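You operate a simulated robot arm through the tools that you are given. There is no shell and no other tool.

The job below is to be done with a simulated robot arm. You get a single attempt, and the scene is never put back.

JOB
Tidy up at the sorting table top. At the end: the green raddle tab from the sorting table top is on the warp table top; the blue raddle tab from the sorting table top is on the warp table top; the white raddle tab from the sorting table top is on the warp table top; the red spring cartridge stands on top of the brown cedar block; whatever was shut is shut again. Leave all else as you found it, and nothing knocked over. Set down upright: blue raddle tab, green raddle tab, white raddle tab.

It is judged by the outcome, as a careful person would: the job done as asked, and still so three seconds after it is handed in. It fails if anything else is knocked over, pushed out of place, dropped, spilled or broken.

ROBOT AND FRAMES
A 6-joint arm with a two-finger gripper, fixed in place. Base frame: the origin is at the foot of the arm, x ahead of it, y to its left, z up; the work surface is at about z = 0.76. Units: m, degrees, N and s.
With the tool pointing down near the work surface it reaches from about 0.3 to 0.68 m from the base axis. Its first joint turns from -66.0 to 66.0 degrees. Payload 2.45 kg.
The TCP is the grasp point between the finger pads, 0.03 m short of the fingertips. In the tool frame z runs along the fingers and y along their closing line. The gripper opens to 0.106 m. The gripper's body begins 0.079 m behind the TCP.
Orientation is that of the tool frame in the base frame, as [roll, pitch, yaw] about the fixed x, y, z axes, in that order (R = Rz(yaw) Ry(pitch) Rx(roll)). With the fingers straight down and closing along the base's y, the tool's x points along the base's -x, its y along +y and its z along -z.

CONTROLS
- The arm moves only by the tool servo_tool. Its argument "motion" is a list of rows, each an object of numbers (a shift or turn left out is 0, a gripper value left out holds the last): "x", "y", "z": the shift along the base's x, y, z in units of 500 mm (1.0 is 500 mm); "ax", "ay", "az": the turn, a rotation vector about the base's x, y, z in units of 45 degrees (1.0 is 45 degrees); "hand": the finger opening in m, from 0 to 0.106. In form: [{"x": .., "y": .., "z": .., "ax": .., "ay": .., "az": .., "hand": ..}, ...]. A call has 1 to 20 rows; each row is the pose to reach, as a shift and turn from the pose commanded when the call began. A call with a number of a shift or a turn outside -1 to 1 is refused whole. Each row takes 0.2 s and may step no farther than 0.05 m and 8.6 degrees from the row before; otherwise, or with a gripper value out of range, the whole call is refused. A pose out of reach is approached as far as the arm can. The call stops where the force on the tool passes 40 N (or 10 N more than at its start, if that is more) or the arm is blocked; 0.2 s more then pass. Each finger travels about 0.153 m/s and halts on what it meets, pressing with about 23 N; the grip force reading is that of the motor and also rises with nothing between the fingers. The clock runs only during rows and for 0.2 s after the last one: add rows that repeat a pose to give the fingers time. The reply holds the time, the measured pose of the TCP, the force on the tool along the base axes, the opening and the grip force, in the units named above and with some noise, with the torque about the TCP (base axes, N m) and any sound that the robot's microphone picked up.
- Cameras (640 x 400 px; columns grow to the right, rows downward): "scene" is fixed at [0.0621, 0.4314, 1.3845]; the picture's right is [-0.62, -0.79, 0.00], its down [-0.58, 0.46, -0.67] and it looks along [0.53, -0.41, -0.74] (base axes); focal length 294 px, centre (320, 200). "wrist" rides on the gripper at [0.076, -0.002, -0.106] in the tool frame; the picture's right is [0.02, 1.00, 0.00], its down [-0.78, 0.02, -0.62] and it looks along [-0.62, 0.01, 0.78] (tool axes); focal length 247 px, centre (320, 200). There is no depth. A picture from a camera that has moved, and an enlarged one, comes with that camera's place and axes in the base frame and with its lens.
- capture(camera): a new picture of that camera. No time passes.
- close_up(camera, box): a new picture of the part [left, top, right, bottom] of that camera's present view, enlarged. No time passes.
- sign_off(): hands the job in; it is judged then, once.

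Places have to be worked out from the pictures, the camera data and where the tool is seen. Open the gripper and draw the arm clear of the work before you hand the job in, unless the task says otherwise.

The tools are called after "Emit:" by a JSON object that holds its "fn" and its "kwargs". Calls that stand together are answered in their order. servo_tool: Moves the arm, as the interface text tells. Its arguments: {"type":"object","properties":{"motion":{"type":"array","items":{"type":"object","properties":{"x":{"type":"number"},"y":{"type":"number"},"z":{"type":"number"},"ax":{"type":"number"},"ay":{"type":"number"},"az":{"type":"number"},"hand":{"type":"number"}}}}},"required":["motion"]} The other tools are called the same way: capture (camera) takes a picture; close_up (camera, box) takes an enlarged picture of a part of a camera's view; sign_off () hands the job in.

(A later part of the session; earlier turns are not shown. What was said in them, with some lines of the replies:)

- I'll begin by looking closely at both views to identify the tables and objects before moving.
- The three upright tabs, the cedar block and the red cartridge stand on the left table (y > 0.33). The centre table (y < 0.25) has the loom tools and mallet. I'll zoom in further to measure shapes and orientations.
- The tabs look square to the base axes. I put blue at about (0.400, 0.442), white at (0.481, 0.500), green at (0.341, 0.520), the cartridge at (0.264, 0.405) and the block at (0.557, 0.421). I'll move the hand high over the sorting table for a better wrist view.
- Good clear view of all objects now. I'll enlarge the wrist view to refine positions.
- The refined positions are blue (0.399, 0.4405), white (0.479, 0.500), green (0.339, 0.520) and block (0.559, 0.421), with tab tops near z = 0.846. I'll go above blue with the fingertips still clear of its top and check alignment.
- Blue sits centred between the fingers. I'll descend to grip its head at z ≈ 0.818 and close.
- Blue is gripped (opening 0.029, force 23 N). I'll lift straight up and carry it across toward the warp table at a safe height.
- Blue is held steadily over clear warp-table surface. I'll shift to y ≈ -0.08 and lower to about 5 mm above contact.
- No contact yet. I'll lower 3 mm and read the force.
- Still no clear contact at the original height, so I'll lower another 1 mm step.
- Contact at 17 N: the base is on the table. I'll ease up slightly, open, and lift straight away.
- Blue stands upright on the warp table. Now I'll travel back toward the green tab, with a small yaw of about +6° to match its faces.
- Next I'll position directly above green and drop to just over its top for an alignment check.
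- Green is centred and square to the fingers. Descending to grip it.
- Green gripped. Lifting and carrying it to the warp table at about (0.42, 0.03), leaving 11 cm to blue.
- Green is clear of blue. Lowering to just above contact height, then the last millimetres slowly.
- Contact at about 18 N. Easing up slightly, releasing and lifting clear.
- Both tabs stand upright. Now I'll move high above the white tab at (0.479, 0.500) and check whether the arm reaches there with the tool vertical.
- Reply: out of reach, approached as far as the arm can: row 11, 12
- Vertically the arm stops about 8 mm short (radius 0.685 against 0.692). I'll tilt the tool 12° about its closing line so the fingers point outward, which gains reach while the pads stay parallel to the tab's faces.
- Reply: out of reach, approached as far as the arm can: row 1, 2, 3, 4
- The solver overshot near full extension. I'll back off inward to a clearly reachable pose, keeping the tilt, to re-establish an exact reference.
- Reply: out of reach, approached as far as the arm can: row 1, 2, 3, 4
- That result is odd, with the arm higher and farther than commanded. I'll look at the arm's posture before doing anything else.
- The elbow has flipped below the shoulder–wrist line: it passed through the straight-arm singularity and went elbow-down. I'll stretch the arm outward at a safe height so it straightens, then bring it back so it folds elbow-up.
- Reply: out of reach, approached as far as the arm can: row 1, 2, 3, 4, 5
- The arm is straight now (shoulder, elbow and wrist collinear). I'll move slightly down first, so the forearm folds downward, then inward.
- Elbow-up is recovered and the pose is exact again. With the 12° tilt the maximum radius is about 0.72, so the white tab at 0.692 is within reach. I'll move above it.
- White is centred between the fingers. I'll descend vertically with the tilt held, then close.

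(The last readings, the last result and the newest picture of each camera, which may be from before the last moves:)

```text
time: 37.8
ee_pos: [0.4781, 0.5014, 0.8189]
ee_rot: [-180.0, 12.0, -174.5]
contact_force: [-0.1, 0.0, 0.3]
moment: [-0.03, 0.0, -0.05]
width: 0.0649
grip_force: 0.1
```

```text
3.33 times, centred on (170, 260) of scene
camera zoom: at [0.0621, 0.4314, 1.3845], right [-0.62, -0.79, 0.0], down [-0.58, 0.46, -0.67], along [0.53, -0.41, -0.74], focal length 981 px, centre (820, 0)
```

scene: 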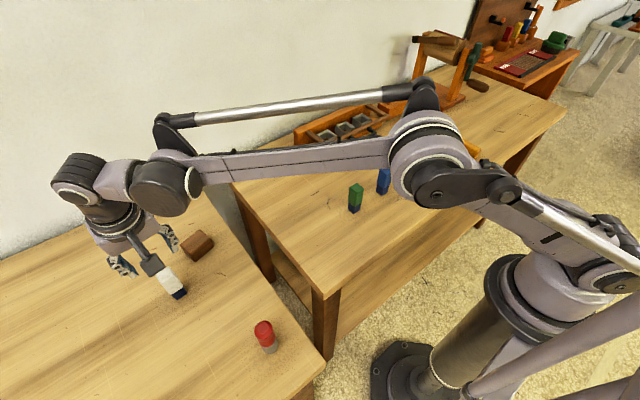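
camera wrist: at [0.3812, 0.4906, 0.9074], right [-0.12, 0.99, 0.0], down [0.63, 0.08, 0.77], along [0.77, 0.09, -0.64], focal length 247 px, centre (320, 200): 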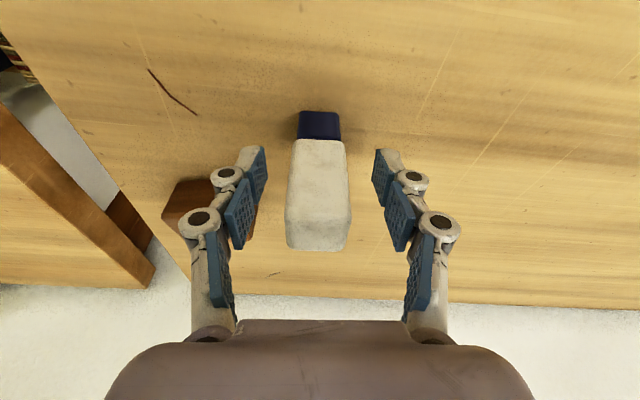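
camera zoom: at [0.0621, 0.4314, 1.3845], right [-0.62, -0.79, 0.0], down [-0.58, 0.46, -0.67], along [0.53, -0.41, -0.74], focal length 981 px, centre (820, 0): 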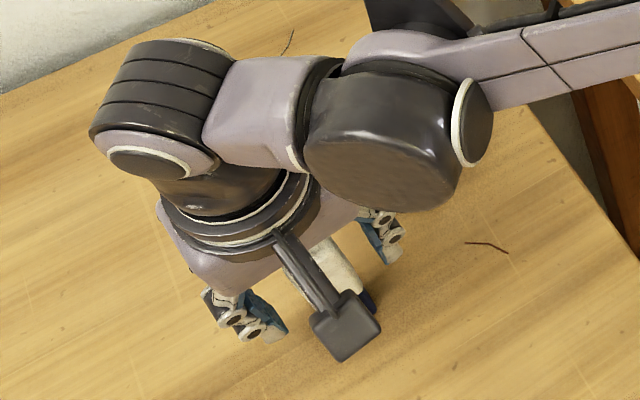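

The white tab is centred with even gaps. Closing on it.

Emit:
{"fn": "servo_tool", "kwargs": {"motion": [{"hand": 0.05}, {"hand": 0.03}, {"hand": 0.015}, {"hand": 0.015}, {"hand": 0.015}]}}

Emit:
{"fn": "capture", "kwargs": {"camera": "wrist"}}

```text
time: 39.0
ee_pos: [0.4793, 0.4998, 0.8189]
ee_rot: [-180.0, 12.0, -174.5]
contact_force: [-0.2, 0.8, -0.6]
moment: [0.03, 0.0, 0.02]
width: 0.0291
grip_force: 22.9
```

```text
taken
camera wrist: at [0.3812, 0.4905, 0.9076], right [-0.12, 0.99, 0.0], down [0.63, 0.08, 0.77], along [0.77, 0.09, -0.64], focal length 247 px, centre (320, 200)
```

wrist: 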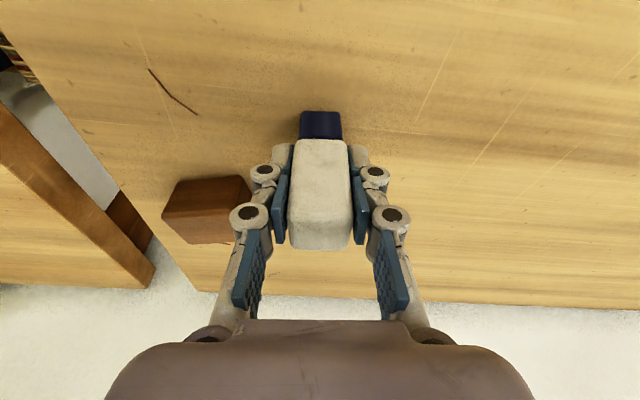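

White is gripped. Lifting straight first, then swinging across to (0.42, 0.14) with the orientation kept fixed.

Emit:
{"fn": "servo_tool", "kwargs": {"motion": [{"z": 0.06, "hand": 0.015}, {"z": 0.12}, {"x": -0.02, "y": -0.03, "z": 0.19}, {"x": -0.04, "y": -0.08, "z": 0.25}, {"x": -0.06, "y": -0.16, "z": 0.264}, {"x": -0.075, "y": -0.25, "z": 0.264}, {"x": -0.09, "y": -0.34, "z": 0.264}, {"x": -0.1, "y": -0.43, "z": 0.264}, {"x": -0.11, "y": -0.52, "z": 0.264}, {"x": -0.117, "y": -0.61, "z": 0.264}, {"x": -0.117, "y": -0.68, "z": 0.264}, {"x": -0.117, "y": -0.72, "z": 0.264}, {"x": -0.117, "y": -0.72, "z": 0.264}]}}

Emit:
{"fn": "capture", "kwargs": {"camera": "wrist"}}

Emit:
{"fn": "capture", "kwargs": {"camera": "scene"}}

```text
time: 41.8
ee_pos: [0.4178, 0.14, 0.9502]
ee_rot: [180.0, 12.0, -174.5]
contact_force: [0.8, 0.8, -0.1]
moment: [0.0, -0.01, -0.02]
width: 0.0289
grip_force: 23.2
```

```text
taken
camera wrist: at [0.3214, 0.1299, 1.039], right [-0.12, 0.99, 0.0], down [0.63, 0.08, 0.77], along [0.77, 0.09, -0.64], focal length 247 px, centre (320, 200)
```

wrist: 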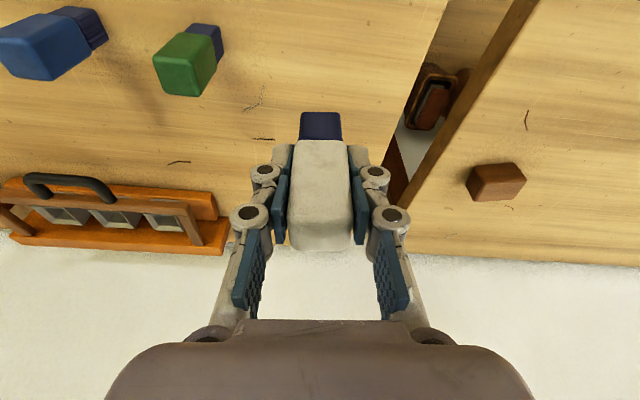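

```text
taken
```

scene: 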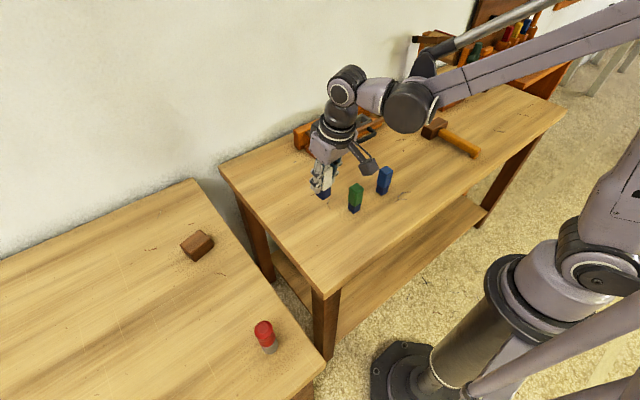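

White is over clear table, 11 cm from green. Lowering to near contact, then slowly for the last millimetres.

Emit:
{"fn": "servo_tool", "kwargs": {"motion": [{"z": -0.08, "hand": 0.015}, {"z": -0.16}, {"z": -0.22}, {"z": -0.25}, {"z": -0.258}, {"z": -0.261}, {"z": -0.264}, {"z": -0.264}]}}

```text
time: 43.6
ee_pos: [0.4181, 0.1404, 0.8177]
ee_rot: [-180.0, 12.1, -174.5]
contact_force: [-1.6, -3.9, 17.2]
moment: [-0.15, 0.0, -0.01]
width: 0.029
grip_force: 23.3
```

Emit:
{"fn": "close_up", "kwargs": {"camera": "scene", "box": [270, 130, 410, 230]}}

Emit:
{"fn": "capture", "kwargs": {"camera": "wrist"}}

```text
4.00 times, centred on (340, 180) of scene
camera zoom: at [0.0618, 0.4313, 1.3845], right [-0.62, -0.79, 0.0], down [-0.58, 0.46, -0.67], along [0.53, -0.41, -0.74], focal length 1177 px, centre (240, 280)
```

zoom: 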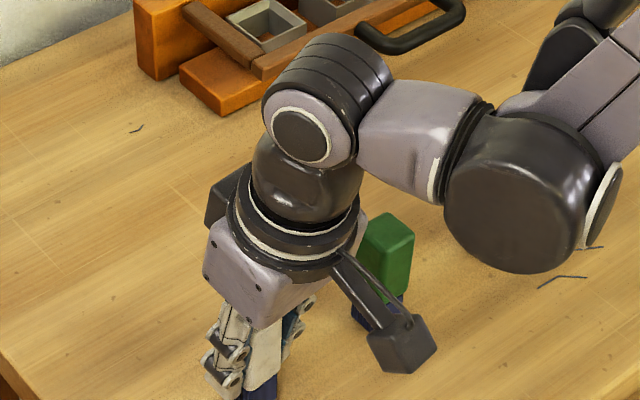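

```text
taken
camera wrist: at [0.3211, 0.1308, 0.9065], right [-0.12, 0.99, -0.01], down [0.63, 0.08, 0.77], along [0.77, 0.09, -0.64], focal length 247 px, centre (320, 200)
```

wrist: 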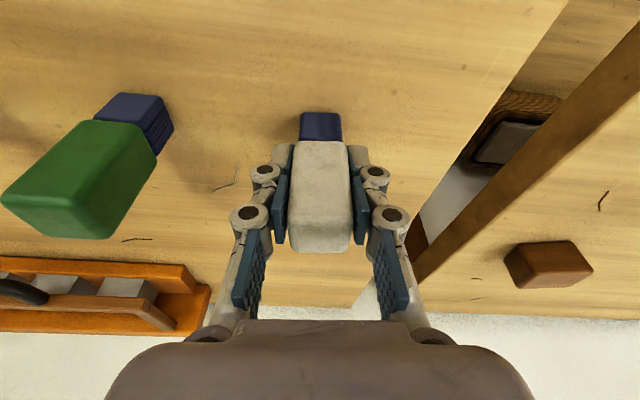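

White is on the surface (17 N). Easing up 0.5 mm, opening and lifting vertically.

Emit:
{"fn": "servo_tool", "kwargs": {"motion": [{"z": 0.002, "hand": 0.015}, {"z": 0.002, "hand": 0.025}, {"z": 0.002, "hand": 0.035}, {"z": 0.002, "hand": 0.045}, {"z": 0.002, "hand": 0.06}, {"z": 0.002, "hand": 0.06}, {"z": 0.04, "hand": 0.06}, {"z": 0.12}, {"z": 0.2}, {"z": 0.264}, {"z": 0.264}]}}

Emit:
{"fn": "capture", "kwargs": {"camera": "wrist"}}

Emit:
{"fn": "capture", "kwargs": {"camera": "scene"}}

```text
time: 46.0
ee_pos: [0.4175, 0.1426, 0.9486]
ee_rot: [180.0, 12.0, -174.5]
contact_force: [-0.1, 0.5, -0.9]
moment: [0.0, 0.0, 0.02]
width: 0.06
grip_force: 0.0
```

```text
taken
camera wrist: at [0.3212, 0.1322, 1.0385], right [-0.12, 0.99, 0.0], down [0.63, 0.08, 0.77], along [0.77, 0.09, -0.64], focal length 247 px, centre (320, 200)
```

wrist: 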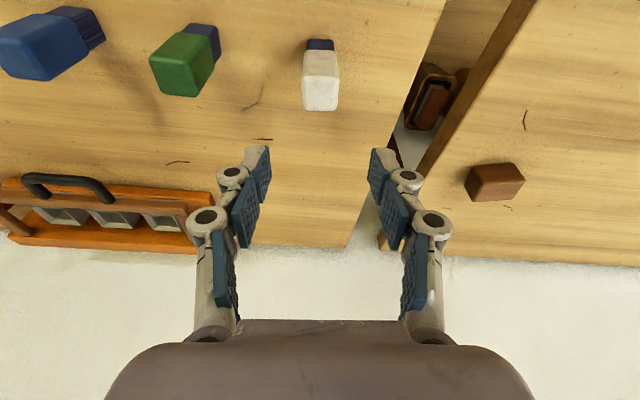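

```text
taken
```

scene: 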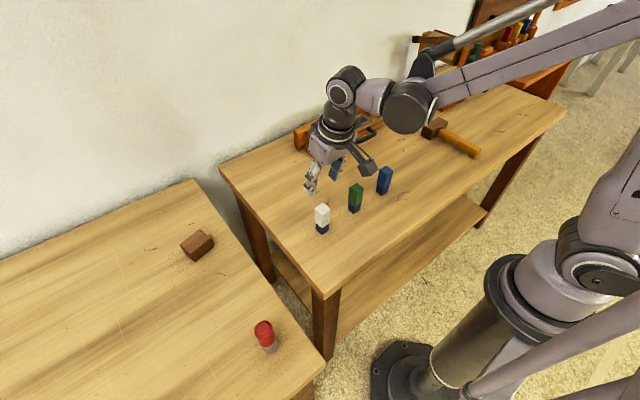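

All three tabs stand upright on the warp table. Next is the cartridge, so I'll look at its profile and at the block more closely.

Emit:
{"fn": "close_up", "kwargs": {"camera": "scene", "box": [245, 310, 295, 360]}}

Emit:
{"fn": "close_up", "kwargs": {"camera": "scene", "box": [170, 220, 230, 270]}}

Emit:
{"fn": "close_up", "kwargs": {"camera": "scene", "box": [300, 150, 410, 240]}}

```text
8.00 times, centred on (270, 335) of scene
camera zoom: at [0.0621, 0.4314, 1.3845], right [-0.62, -0.79, 0.0], down [-0.58, 0.46, -0.67], along [0.53, -0.41, -0.74], focal length 2354 px, centre (720, -880)
```

zoom: 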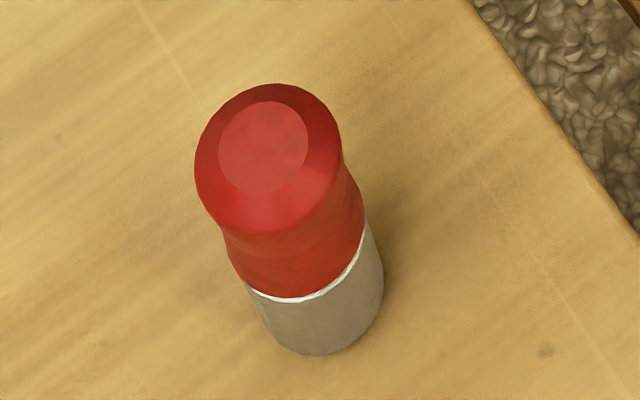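

```text
8.00 times, centred on (200, 245) of scene
camera zoom: at [0.0621, 0.4314, 1.3845], right [-0.62, -0.79, 0.0], down [-0.58, 0.46, -0.67], along [0.53, -0.41, -0.74], focal length 2354 px, centre (1280, -160)
```

zoom: 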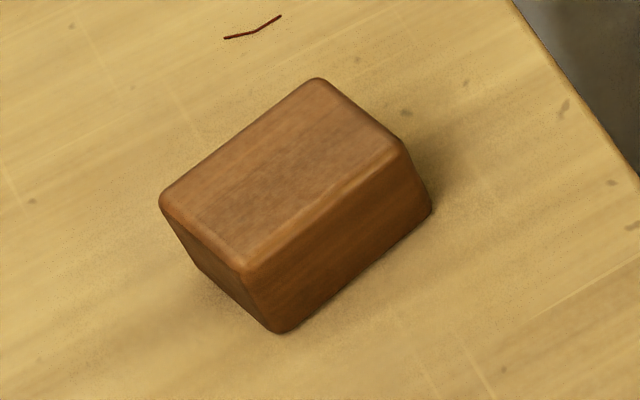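

```text
4.44 times, centred on (355, 195) of scene
camera zoom: at [0.0621, 0.4314, 1.3845], right [-0.62, -0.79, 0.0], down [-0.58, 0.46, -0.67], along [0.53, -0.41, -0.74], focal length 1308 px, centre (164, 222)
```

zoom: 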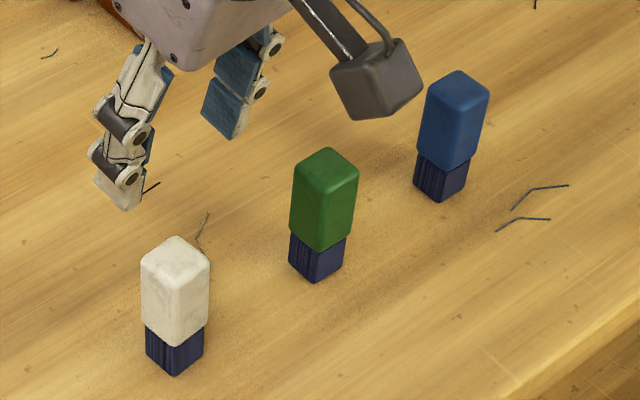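

The cartridge is a 31 mm cylinder with a grey base about 44 mm tall and a slightly wider red cap. It stands near (0.260, 0.4015) with its top at about z 0.86. The same tilted orientation suits both pick and placement, so I'll keep it and move above the cartridge.

Emit:
{"fn": "servo_tool", "kwargs": {"motion": [{"x": -0.04, "y": 0.07, "hand": 0.06}, {"x": -0.085, "y": 0.14}, {"x": -0.13, "y": 0.215}, {"x": -0.175, "y": 0.29}, {"x": -0.22, "y": 0.365}, {"x": -0.27, "y": 0.44}, {"x": -0.318, "y": 0.521}, {"x": -0.318, "y": 0.521}]}}

Emit:
{"fn": "capture", "kwargs": {"camera": "wrist"}}

Emit:
{"fn": "capture", "kwargs": {"camera": "scene"}}

```text
time: 47.8
ee_pos: [0.2598, 0.404, 0.949]
ee_rot: [-180.0, 12.0, -174.6]
contact_force: [-0.8, -0.1, -1.0]
moment: [-0.05, 0.01, -0.04]
width: 0.0604
grip_force: 0.0
```

```text
taken
camera wrist: at [0.163, 0.3934, 1.0393], right [-0.12, 0.99, 0.0], down [0.63, 0.08, 0.77], along [0.77, 0.09, -0.64], focal length 247 px, centre (320, 200)
```

wrist: 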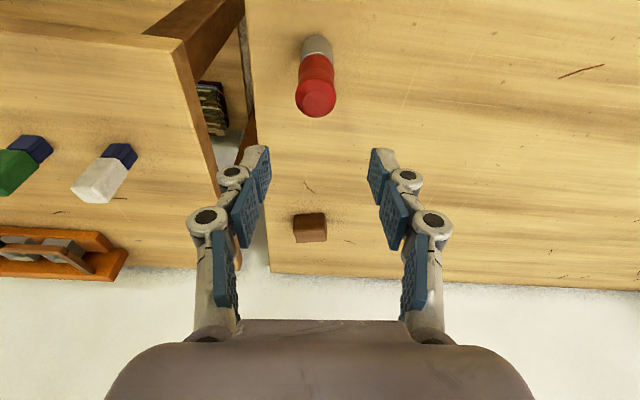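

```text
taken
```

scene: 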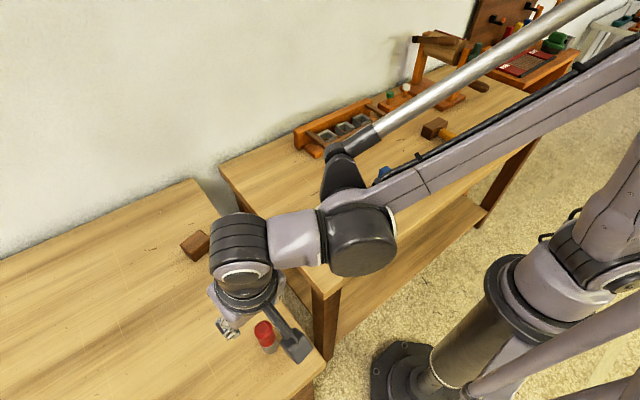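

Emit:
{"fn": "close_up", "kwargs": {"camera": "wrist", "box": [270, 20, 370, 130]}}

Emit:
{"fn": "close_up", "kwargs": {"camera": "wrist", "box": [280, 195, 350, 255]}}

```text
3.64 times, centred on (320, 75) of wrist
camera zoom: at [0.163, 0.3934, 1.0393], right [-0.12, 0.99, 0.0], down [0.63, 0.08, 0.77], along [0.77, 0.09, -0.64], focal length 898 px, centre (320, 654)
```

zoom: 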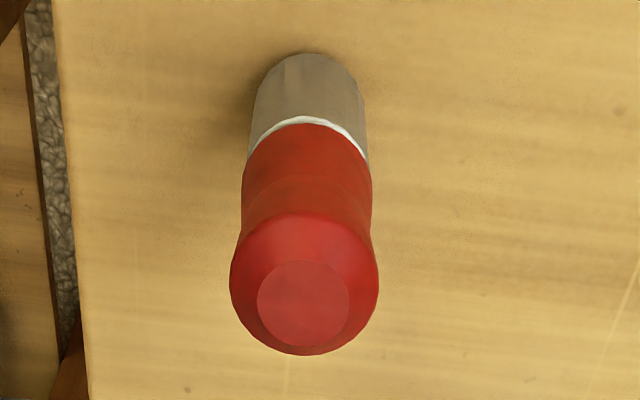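

```text
6.67 times, centred on (315, 225) of wrist
camera zoom: at [0.163, 0.3934, 1.0393], right [-0.12, 0.99, 0.0], down [0.63, 0.08, 0.77], along [0.77, 0.09, -0.64], focal length 1646 px, centre (353, 33)
```

zoom: 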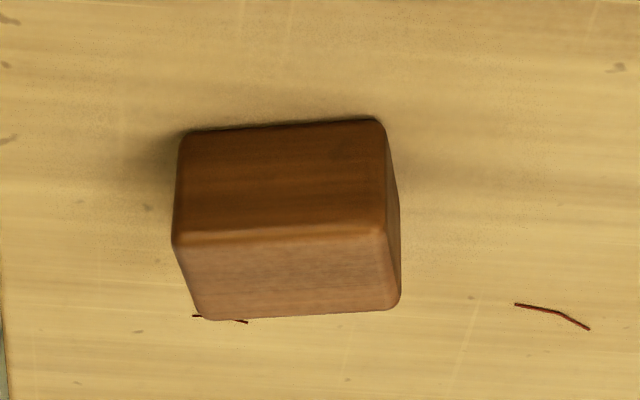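

The cartridge centre refines to (0.261, 0.401) with its top at 0.863, so I need about -2.7 mm in y. I'll descend to grip the lower body at z ≈ 0.80.

Emit:
{"fn": "servo_tool", "kwargs": {"motion": [{"x": 0.002, "y": -0.0054, "hand": 0.07}, {"x": 0.002, "y": -0.0054, "z": -0.08}, {"x": 0.002, "y": -0.0054, "z": -0.16}, {"x": 0.002, "y": -0.0054, "z": -0.22}, {"x": 0.002, "y": -0.0054, "z": -0.27}, {"x": 0.002, "y": -0.0054, "z": -0.298}, {"x": 0.002, "y": -0.0054, "z": -0.298}]}}

Emit:
{"fn": "capture", "kwargs": {"camera": "wrist"}}

Emit:
{"fn": "close_up", "kwargs": {"camera": "scene", "box": [200, 270, 330, 380]}}

```text
time: 49.4
ee_pos: [0.2601, 0.3996, 0.8013]
ee_rot: [179.9, 12.0, -174.5]
contact_force: [0.0, -0.2, 0.3]
moment: [-0.01, 0.04, -0.03]
width: 0.07
grip_force: 0.0
```

```text
taken
camera wrist: at [0.1641, 0.3895, 0.891], right [-0.12, 0.99, 0.0], down [0.63, 0.08, 0.77], along [0.77, 0.09, -0.64], focal length 247 px, centre (320, 200)
```

wrist: 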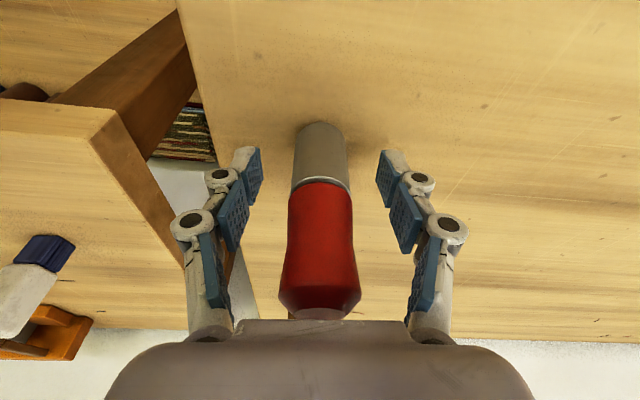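

```text
3.64 times, centred on (265, 325) of scene
camera zoom: at [0.0621, 0.4314, 1.3845], right [-0.62, -0.79, 0.0], down [-0.58, 0.46, -0.67], along [0.53, -0.41, -0.74], focal length 1070 px, centre (520, -254)
```

zoom: 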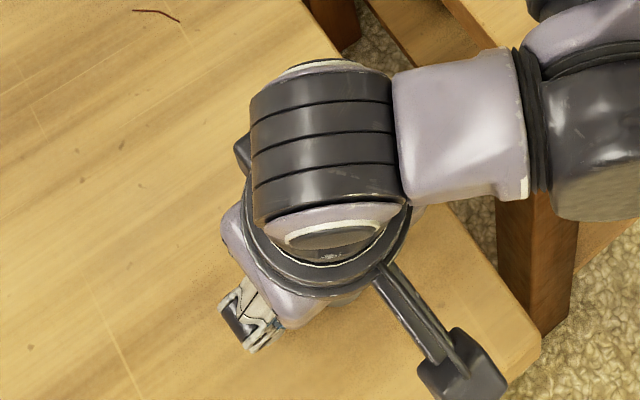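

Centred. Closing on the cartridge body.

Emit:
{"fn": "servo_tool", "kwargs": {"motion": [{"hand": 0.055}, {"hand": 0.04}, {"hand": 0.03}, {"hand": 0.02}, {"hand": 0.02}, {"hand": 0.02}]}}

Emit:
{"fn": "capture", "kwargs": {"camera": "wrist"}}

```text
time: 50.8
ee_pos: [0.2615, 0.4004, 0.803]
ee_rot: [-180.0, 12.0, -174.5]
contact_force: [1.2, 0.0, 0.4]
moment: [0.02, -0.04, 0.03]
width: 0.0297
grip_force: 23.2
```

```text
taken
camera wrist: at [0.1642, 0.3896, 0.8913], right [-0.12, 0.99, 0.0], down [0.63, 0.08, 0.77], along [0.77, 0.09, -0.64], focal length 247 px, centre (320, 200)
```

wrist: 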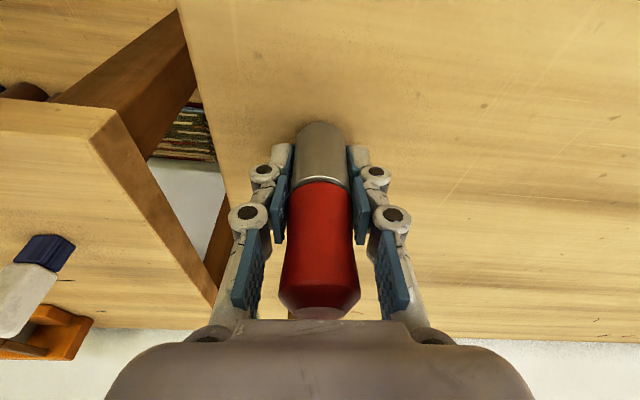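

The cartridge is gripped firmly at 29.7 mm. I'll lift 9 cm straight up, then carry it toward the block, stopping short to check alignment.

Emit:
{"fn": "servo_tool", "kwargs": {"motion": [{"z": 0.04, "hand": 0.02}, {"z": 0.1}, {"z": 0.16}, {"x": 0.03, "y": 0.003, "z": 0.18}, {"x": 0.1, "y": 0.008, "z": 0.18}, {"x": 0.18, "y": 0.014, "z": 0.18}, {"x": 0.26, "y": 0.02, "z": 0.18}, {"x": 0.34, "y": 0.026, "z": 0.18}, {"x": 0.42, "y": 0.032, "z": 0.18}, {"x": 0.48, "y": 0.037, "z": 0.18}, {"x": 0.519, "y": 0.039, "z": 0.18}, {"x": 0.519, "y": 0.039, "z": 0.18}]}}

Emit:
{"fn": "capture", "kwargs": {"camera": "wrist"}}

Emit:
{"fn": "capture", "kwargs": {"camera": "scene"}}

```text
time: 53.4
ee_pos: [0.5228, 0.4184, 0.8904]
ee_rot: [180.0, 11.9, -174.5]
contact_force: [-0.1, 0.6, -1.3]
moment: [-0.01, 0.01, 0.02]
width: 0.0298
grip_force: 23.3
```

```text
taken
camera wrist: at [0.4246, 0.408, 0.9792], right [-0.12, 0.99, 0.0], down [0.63, 0.08, 0.77], along [0.77, 0.09, -0.64], focal length 247 px, centre (320, 200)
```

wrist: 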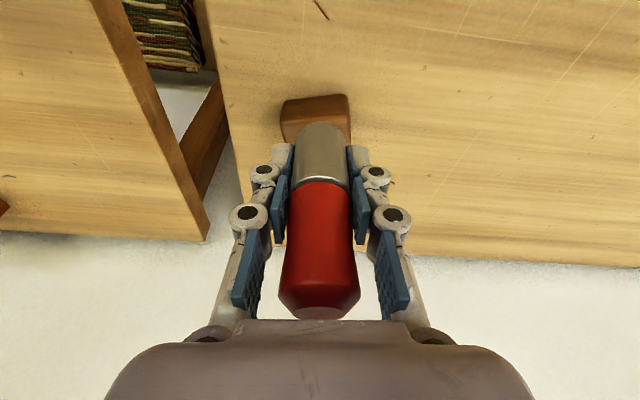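

```text
taken
```

scene: 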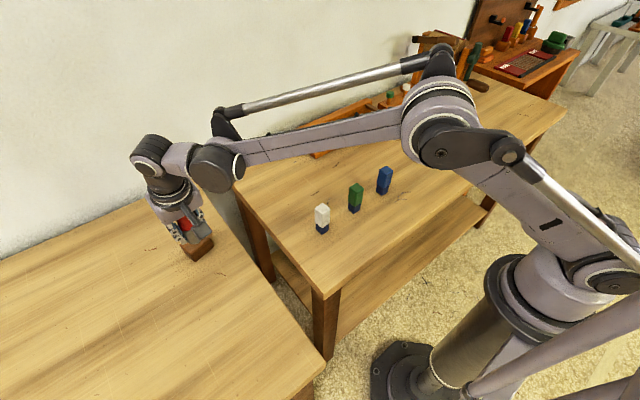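

The cartridge is held upright. I'll take a couple of hold readings to average out pose noise before the final alignment.

Emit:
{"fn": "servo_tool", "kwargs": {"motion": [{"hand": 0.02}]}}

Emit:
{"fn": "servo_tool", "kwargs": {"motion": [{"hand": 0.02}]}}

Emit:
{"fn": "servo_tool", "kwargs": {"motion": [{"hand": 0.02}]}}

Emit:
{"fn": "close_up", "kwargs": {"camera": "wrist", "box": [260, 70, 380, 200]}}

Emit:
{"fn": "close_up", "kwargs": {"camera": "scene", "box": [150, 180, 240, 270]}}

```text
time: 53.8
ee_pos: [0.5217, 0.4185, 0.8905]
ee_rot: [179.9, 12.1, -174.6]
contact_force: [0.3, 0.8, -1.0]
moment: [0.02, 0.03, 0.02]
width: 0.03
grip_force: 23.2
```

```text
time: 54.2
ee_pos: [0.5214, 0.4182, 0.8895]
ee_rot: [-180.0, 12.1, -174.6]
contact_force: [0.7, -0.1, -0.4]
moment: [0.0, 0.01, 0.01]
width: 0.03
grip_force: 22.6
```

```text
time: 54.6
ee_pos: [0.5216, 0.4195, 0.8889]
ee_rot: [180.0, 12.0, -174.5]
contact_force: [0.3, 0.5, -1.6]
moment: [0.0, 0.02, 0.0]
width: 0.0296
grip_force: 22.8
```

```text
3.08 times, centred on (320, 135) of wrist
camera zoom: at [0.4243, 0.4081, 0.9792], right [-0.12, 0.99, 0.0], down [0.63, 0.08, 0.77], along [0.77, 0.09, -0.64], focal length 760 px, centre (320, 400)
```

zoom: 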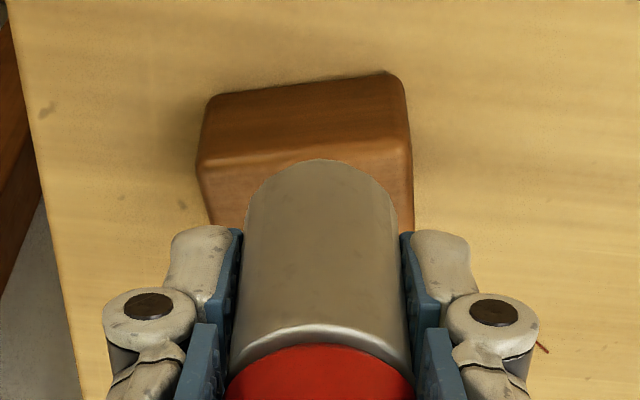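

```text
4.44 times, centred on (195, 225) of scene
camera zoom: at [0.0621, 0.4315, 1.3845], right [-0.62, -0.79, 0.0], down [-0.58, 0.46, -0.67], along [0.53, -0.41, -0.74], focal length 1308 px, centre (876, 89)
```

zoom: 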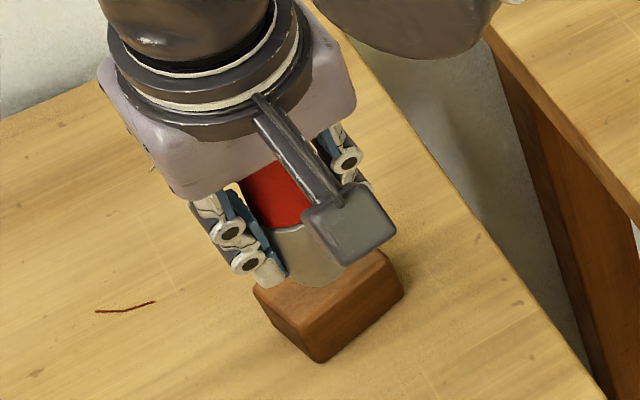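

From the averaged readings and this close view, the cartridge centre is at (0.523, 0.419) and the block centre at (0.561, 0.421). I'll shift +38 mm in x and +1.7 mm in y at this height, then recheck.

Emit:
{"fn": "servo_tool", "kwargs": {"motion": [{"x": 0.03, "y": 0.001, "hand": 0.02}, {"x": 0.055, "y": 0.002}, {"x": 0.07, "y": 0.003}, {"x": 0.076, "y": 0.0034}, {"x": 0.076, "y": 0.0034}, {"x": 0.076, "y": 0.0034}]}}

Emit:
{"fn": "close_up", "kwargs": {"camera": "wrist", "box": [260, 70, 380, 200]}}

Emit:
{"fn": "close_up", "kwargs": {"camera": "scene", "box": [150, 180, 240, 270]}}

```text
time: 56.0
ee_pos: [0.56, 0.4204, 0.89]
ee_rot: [-180.0, 11.9, -174.7]
contact_force: [0.9, -0.3, -1.3]
moment: [0.0, 0.0, -0.03]
width: 0.0297
grip_force: 23.1
```

```text
3.08 times, centred on (320, 135) of wrist
camera zoom: at [0.462, 0.4096, 0.9802], right [-0.12, 0.99, 0.0], down [0.63, 0.08, 0.77], along [0.77, 0.09, -0.64], focal length 760 px, centre (320, 400)
```

zoom: 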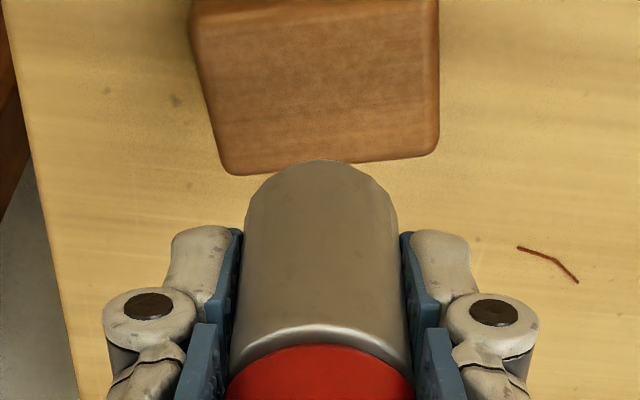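

```text
4.44 times, centred on (195, 225) of scene
camera zoom: at [0.0621, 0.4315, 1.3845], right [-0.62, -0.79, 0.0], down [-0.58, 0.46, -0.67], along [0.53, -0.41, -0.74], focal length 1308 px, centre (876, 89)
```

zoom: 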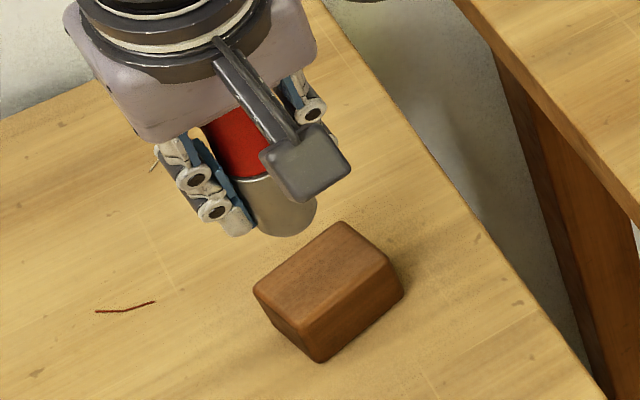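

I can see the block's full top now. I'll take a wider close-up to compare its centre with the cartridge's foot.

Emit:
{"fn": "close_up", "kwargs": {"camera": "wrist", "box": [250, 30, 390, 150]}}

Emit:
{"fn": "servo_tool", "kwargs": {"motion": [{"hand": 0.02}]}}

Emit:
{"fn": "servo_tool", "kwargs": {"motion": [{"hand": 0.02}]}}

```text
3.33 times, centred on (320, 90) of wrist
camera zoom: at [0.462, 0.4096, 0.9802], right [-0.12, 0.99, 0.0], down [0.63, 0.08, 0.77], along [0.77, 0.09, -0.64], focal length 823 px, centre (320, 567)
```

zoom: 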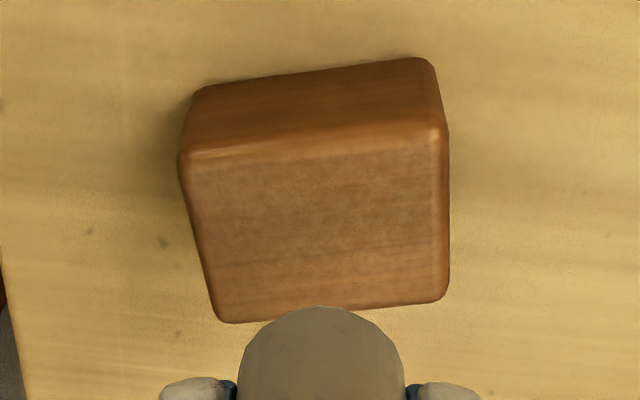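

```text
time: 56.4
ee_pos: [0.5587, 0.4208, 0.8913]
ee_rot: [-180.0, 12.0, -174.6]
contact_force: [0.3, 0.8, -1.6]
moment: [-0.02, -0.03, -0.01]
width: 0.0296
grip_force: 22.7
```

```text
time: 56.8
ee_pos: [0.5598, 0.4197, 0.892]
ee_rot: [179.9, 12.0, -174.6]
contact_force: [-0.5, 0.6, -1.5]
moment: [0.01, 0.03, 0.01]
width: 0.03
grip_force: 23.1
```

The cartridge foot at (0.561, 0.421) and the block's top centre at (0.5615, 0.4214) agree within 1 mm. Lowering to about 6 mm above contact.

Emit:
{"fn": "servo_tool", "kwargs": {"motion": [{"z": -0.03, "hand": 0.02}, {"z": -0.06}, {"z": -0.08}, {"z": -0.092}, {"z": -0.092}]}}

Emit:
{"fn": "close_up", "kwargs": {"camera": "scene", "box": [160, 195, 230, 265]}}

Emit:
{"fn": "close_up", "kwargs": {"camera": "wrist", "box": [250, 70, 390, 200]}}

```text
time: 58.0
ee_pos: [0.5596, 0.4208, 0.8452]
ee_rot: [-180.0, 12.0, -174.5]
contact_force: [0.7, 1.1, -0.6]
moment: [-0.01, -0.03, -0.02]
width: 0.0299
grip_force: 23.1
```

```text
5.71 times, centred on (195, 230) of scene
camera zoom: at [0.0621, 0.4315, 1.3845], right [-0.62, -0.79, 0.0], down [-0.58, 0.46, -0.67], along [0.53, -0.41, -0.74], focal length 1682 px, centre (1034, 29)
```

zoom: 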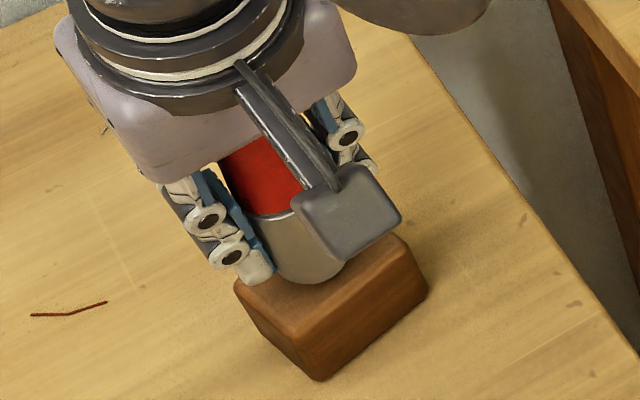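

```text
3.08 times, centred on (320, 135) of wrist
camera zoom: at [0.4625, 0.4095, 0.9344], right [-0.12, 0.99, 0.0], down [0.63, 0.08, 0.77], along [0.77, 0.09, -0.64], focal length 760 px, centre (320, 400)
```

zoom: 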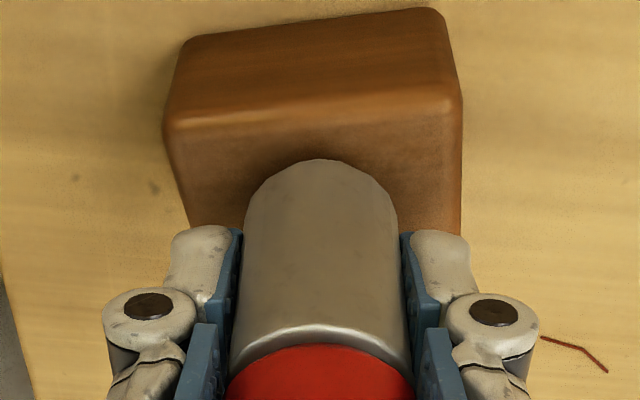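

Alignment looks right: the cartridge is over the block's middle, with margin at the front edge. Lowering gently in small steps while watching the force.

Emit:
{"fn": "servo_tool", "kwargs": {"motion": [{"z": -0.004, "hand": 0.02}, {"z": -0.008}, {"z": -0.008}]}}

```text
time: 58.8
ee_pos: [0.5594, 0.42, 0.842]
ee_rot: [-180.0, 12.0, -174.5]
contact_force: [0.3, 0.3, 8.9]
moment: [0.05, 0.03, 0.04]
width: 0.0296
grip_force: 23.0
```

Contact at about 9 N, so the cartridge is on the block. I'll check both views before releasing.

Emit:
{"fn": "close_up", "kwargs": {"camera": "scene", "box": [160, 195, 230, 265]}}

Emit:
{"fn": "close_up", "kwargs": {"camera": "wrist", "box": [250, 70, 390, 200]}}

```text
5.71 times, centred on (195, 230) of scene
camera zoom: at [0.0619, 0.4313, 1.3845], right [-0.62, -0.79, 0.0], down [-0.58, 0.46, -0.67], along [0.53, -0.41, -0.74], focal length 1682 px, centre (1034, 29)
```

zoom: 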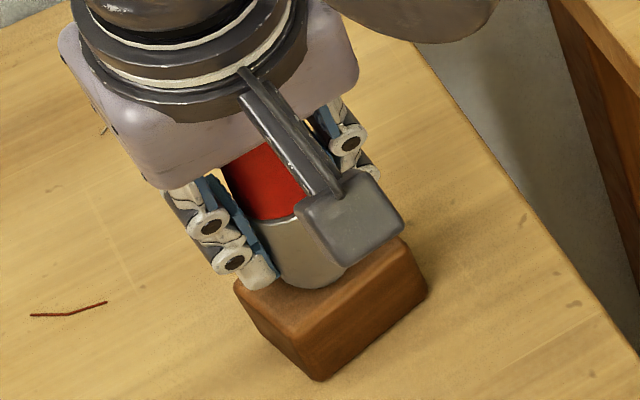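

```text
3.08 times, centred on (320, 135) of wrist
camera zoom: at [0.4624, 0.4094, 0.9311], right [-0.12, 0.99, 0.0], down [0.63, 0.08, 0.77], along [0.77, 0.09, -0.64], focal length 760 px, centre (320, 400)
```

zoom: 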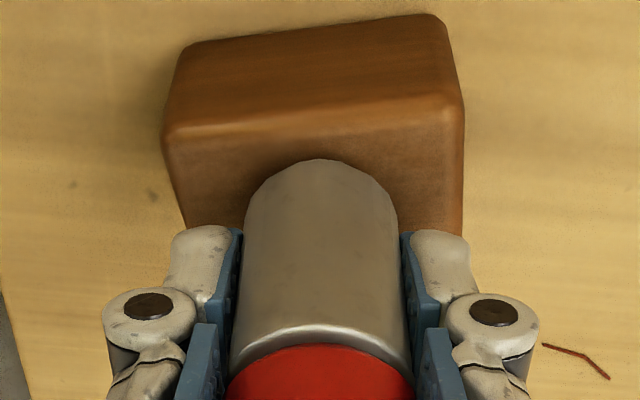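

The cartridge is about 2 mm toward the far edge of the block's top. I'll raise 3 mm, shift back 2 mm in x, and set down again for better centring.

Emit:
{"fn": "servo_tool", "kwargs": {"motion": [{"z": 0.003, "hand": 0.02}, {"z": 0.006}, {"x": -0.004, "z": 0.006}, {"x": -0.004, "z": 0.006}, {"x": -0.004, "z": 0.003}, {"x": -0.004, "z": 0.001}, {"x": -0.004, "z": 0.0}, {"x": -0.004, "z": 0.0}]}}

Emit:
{"fn": "close_up", "kwargs": {"camera": "wrist", "box": [250, 70, 390, 200]}}

Emit:
{"fn": "close_up", "kwargs": {"camera": "scene", "box": [160, 195, 230, 265]}}

```text
time: 60.6
ee_pos: [0.5583, 0.4203, 0.841]
ee_rot: [-180.0, 12.0, -174.5]
contact_force: [-3.6, -1.7, 13.7]
moment: [-0.13, 0.12, -0.01]
width: 0.0298
grip_force: 23.4
```

```text
3.08 times, centred on (320, 135) of wrist
camera zoom: at [0.4603, 0.4097, 0.9311], right [-0.12, 0.99, 0.0], down [0.63, 0.08, 0.77], along [0.77, 0.09, -0.64], focal length 760 px, centre (320, 400)
```

zoom: 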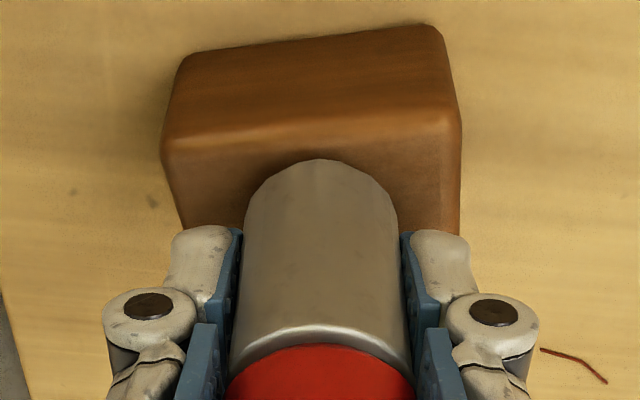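

```text
5.71 times, centred on (195, 230) of scene
camera zoom: at [0.0618, 0.4312, 1.3846], right [-0.62, -0.79, 0.0], down [-0.58, 0.46, -0.67], along [0.53, -0.41, -0.74], focal length 1682 px, centre (1034, 29)
```

zoom: 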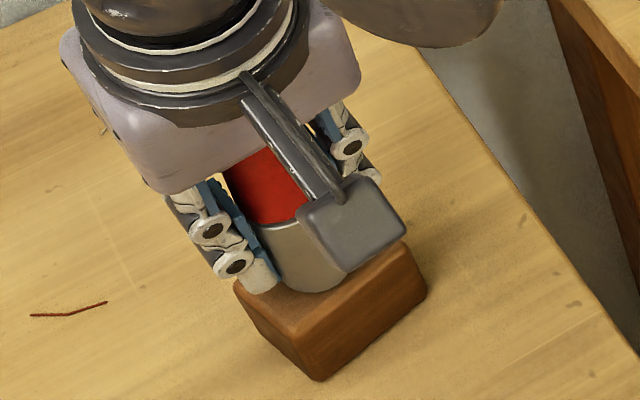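

Well centred now, with roughly 6 mm at both front and back. I'll ease off the pressure slightly and open the fingers gradually.

Emit:
{"fn": "servo_tool", "kwargs": {"motion": [{"z": 0.001, "hand": 0.02}, {"z": 0.001, "hand": 0.027}, {"z": 0.001, "hand": 0.034}, {"z": 0.001, "hand": 0.042}, {"z": 0.001, "hand": 0.055}, {"z": 0.001, "hand": 0.065}, {"z": 0.001, "hand": 0.065}]}}

Emit:
{"fn": "capture", "kwargs": {"camera": "wrist"}}

Emit:
{"fn": "close_up", "kwargs": {"camera": "scene", "box": [150, 185, 240, 265]}}

```text
time: 62.2
ee_pos: [0.5568, 0.4207, 0.8406]
ee_rot: [179.9, 12.0, -174.5]
contact_force: [0.2, 1.1, -1.1]
moment: [0.01, -0.02, -0.02]
width: 0.065
grip_force: 0.1
```

```text
taken
camera wrist: at [0.4601, 0.4097, 0.9306], right [-0.12, 0.99, 0.0], down [0.63, 0.08, 0.77], along [0.77, 0.09, -0.64], focal length 247 px, centre (320, 200)
```

wrist: 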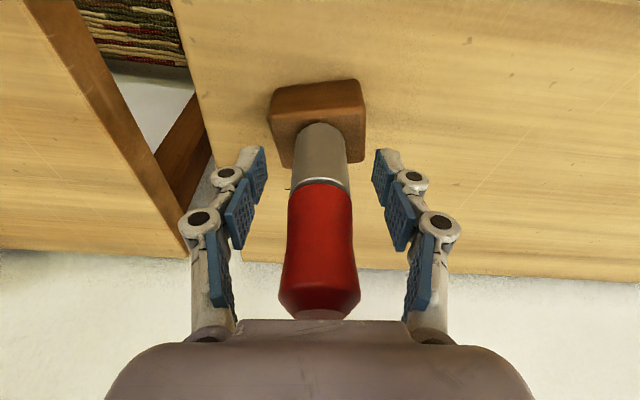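

```text
5.00 times, centred on (195, 225) of scene
camera zoom: at [0.0621, 0.4314, 1.3845], right [-0.62, -0.79, 0.0], down [-0.58, 0.46, -0.67], along [0.53, -0.41, -0.74], focal length 1471 px, centre (945, 75)
```

zoom: 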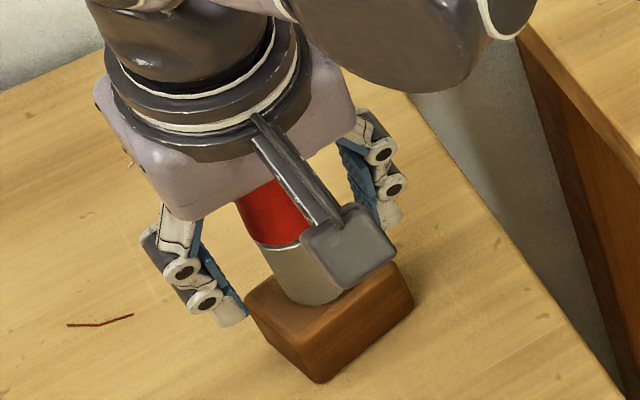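

The cartridge stands freely with clear gaps to both fingers. Retracting along the tool axis, up and back, away from it.

Emit:
{"fn": "servo_tool", "kwargs": {"motion": [{"x": -0.0083, "y": -0.0008, "z": 0.039, "hand": 0.065}, {"x": -0.0207, "y": -0.002, "z": 0.0978}, {"x": -0.0373, "y": -0.0036, "z": 0.176}, {"x": -0.0538, "y": -0.0052, "z": 0.2543}, {"x": -0.0538, "y": -0.0052, "z": 0.2543}]}}

Emit:
{"fn": "capture", "kwargs": {"camera": "wrist"}}

Emit:
{"fn": "capture", "kwargs": {"camera": "scene"}}

```text
time: 63.4
ee_pos: [0.5297, 0.4186, 0.9688]
ee_rot: [179.9, 12.0, -174.5]
contact_force: [0.1, -0.8, 0.0]
moment: [0.0, -0.02, 0.01]
width: 0.065
grip_force: 0.0
```

```text
taken
camera wrist: at [0.4322, 0.4083, 1.0575], right [-0.12, 0.99, 0.0], down [0.63, 0.08, 0.77], along [0.77, 0.09, -0.64], focal length 247 px, centre (320, 200)
```

wrist: 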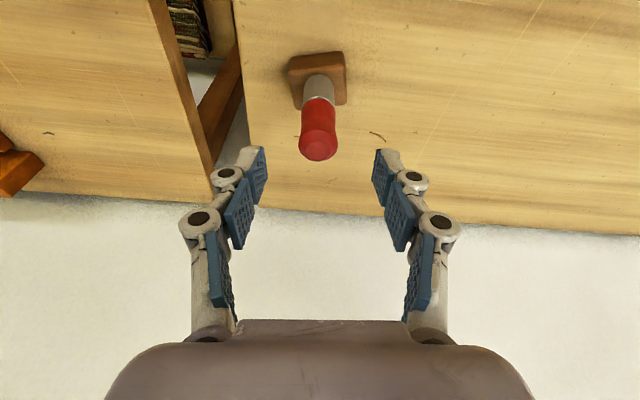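

```text
taken
```

scene: 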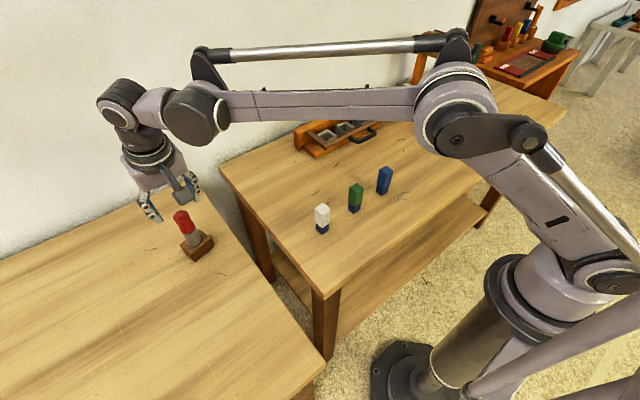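

The cartridge stands upright on the block and the fingertips are above it. I'll draw the arm back to near its starting place, removing the tilt on the way.

Emit:
{"fn": "servo_tool", "kwargs": {"motion": [{"x": -0.04, "y": -0.03, "z": 0.04, "hand": 0.065}, {"x": -0.09, "y": -0.08, "z": 0.08}, {"x": -0.13, "y": -0.14, "z": 0.12}, {"x": -0.17, "y": -0.2, "z": 0.13, "ax": -0.0064, "ay": 0.0663}, {"x": -0.21, "y": -0.26, "z": 0.13, "ax": -0.0128, "ay": 0.1327}, {"x": -0.25, "y": -0.33, "z": 0.13, "ax": -0.0192, "ay": 0.199}, {"x": -0.29, "y": -0.4, "z": 0.13, "ax": -0.0256, "ay": 0.2653}, {"x": -0.32, "y": -0.476, "z": 0.13, "ax": -0.0256, "ay": 0.2653, "hand": 0.106}, {"x": -0.32, "y": -0.476, "z": 0.13, "ax": -0.0256, "ay": 0.2653, "hand": 0.106}, {"x": -0.32, "y": -0.476, "z": 0.13, "ax": -0.0256, "ay": 0.2653, "hand": 0.106}]}}

Emit:
{"fn": "capture", "kwargs": {"camera": "scene"}}

Emit:
{"fn": "close_up", "kwargs": {"camera": "scene", "box": [150, 190, 240, 280]}}

Emit:
{"fn": "close_up", "kwargs": {"camera": "scene", "box": [290, 90, 500, 240]}}

Emit:
{"fn": "capture", "kwargs": {"camera": "wrist"}}

```text
time: 65.6
ee_pos: [0.3679, 0.1823, 1.0334]
ee_rot: [179.9, -0.1, -174.6]
contact_force: [0.0, 0.1, -0.8]
moment: [-0.01, 0.01, 0.01]
width: 0.106
grip_force: 0.0
```

```text
taken
```

scene: 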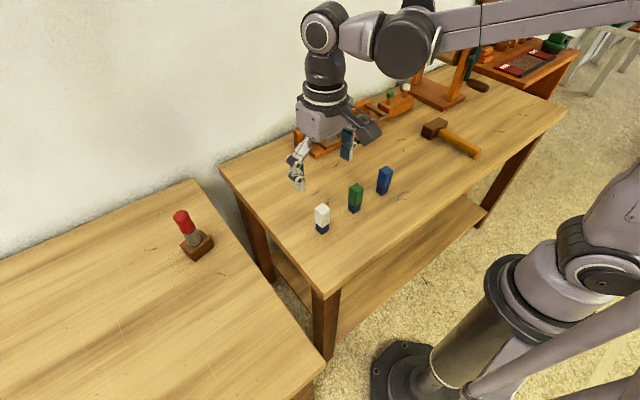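

```text
4.44 times, centred on (195, 235) of scene
camera zoom: at [0.0621, 0.4314, 1.3845], right [-0.62, -0.79, 0.0], down [-0.58, 0.46, -0.67], along [0.53, -0.41, -0.74], focal length 1308 px, centre (876, 44)
```

zoom: 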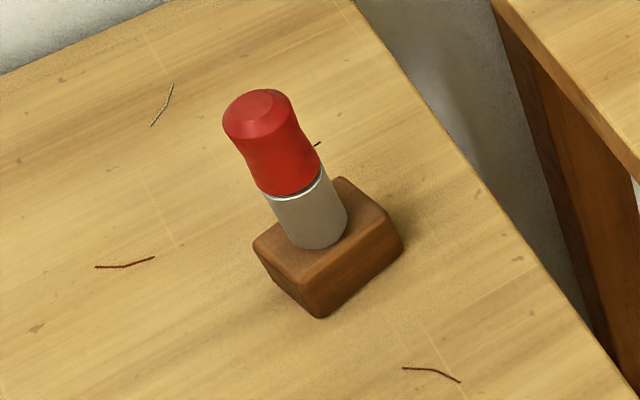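

```text
2.67 times, centred on (395, 165) of scene
camera zoom: at [0.0621, 0.4314, 1.3845], right [-0.62, -0.79, 0.0], down [-0.58, 0.46, -0.67], along [0.53, -0.41, -0.74], focal length 785 px, centre (120, 293)
```

zoom: 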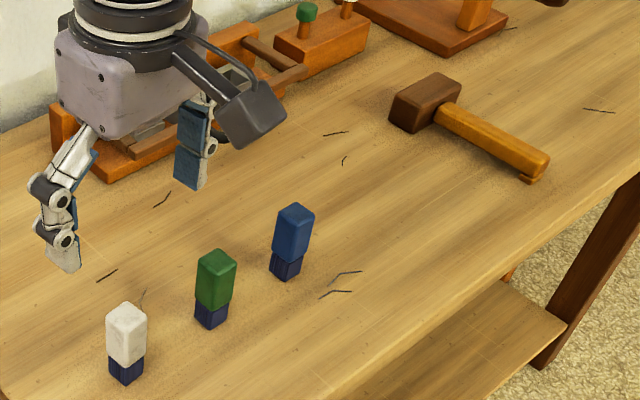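

```text
taken
camera wrist: at [0.2924, 0.1733, 1.1408], right [-0.12, 0.99, 0.0], down [0.78, 0.09, 0.62], along [0.62, 0.07, -0.78], focal length 247 px, centre (320, 200)
```

wrist: 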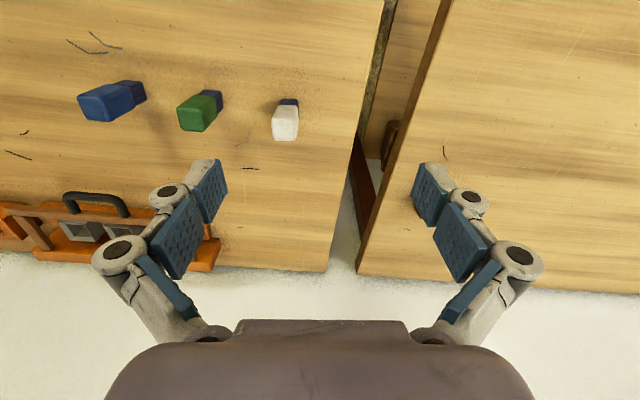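

All three tabs stand upright on the warp table. The cartridge is upright and centred on the block, whose corners match their original pixels, and the mallet and tools are untouched. Nothing was opened, the gripper is open and the arm is clear, so I'm handing in.

Emit:
{"fn": "sign_off", "kwargs": {}}

```text
The job is handed in.
```

The job is handed in with everything placed as asked. The last pictures showed:

- **Tabs:** the blue, green and white raddle tabs stand upright on the warp table, about 11 cm apart.
- **Cartridge:** the red spring cartridge stands upright near the centre of the brown cedar block. The block has not moved.
- **Everything else:** the mallet and tools on the warp table look untouched. Nothing was opened, so there was nothing to shut again.

I took the left table, where the tabs started, as the sorting table, and the table beside it with the loom tools as the warp table. There were no labels to confirm this.

At the white tab the arm reached its limit and its elbow flipped downward. I brought it back at a safe height without touching anything, then handled the white tab and the cartridge with the gripper tilted 12°. At the end the gripper was open and the arm was back near its starting place.
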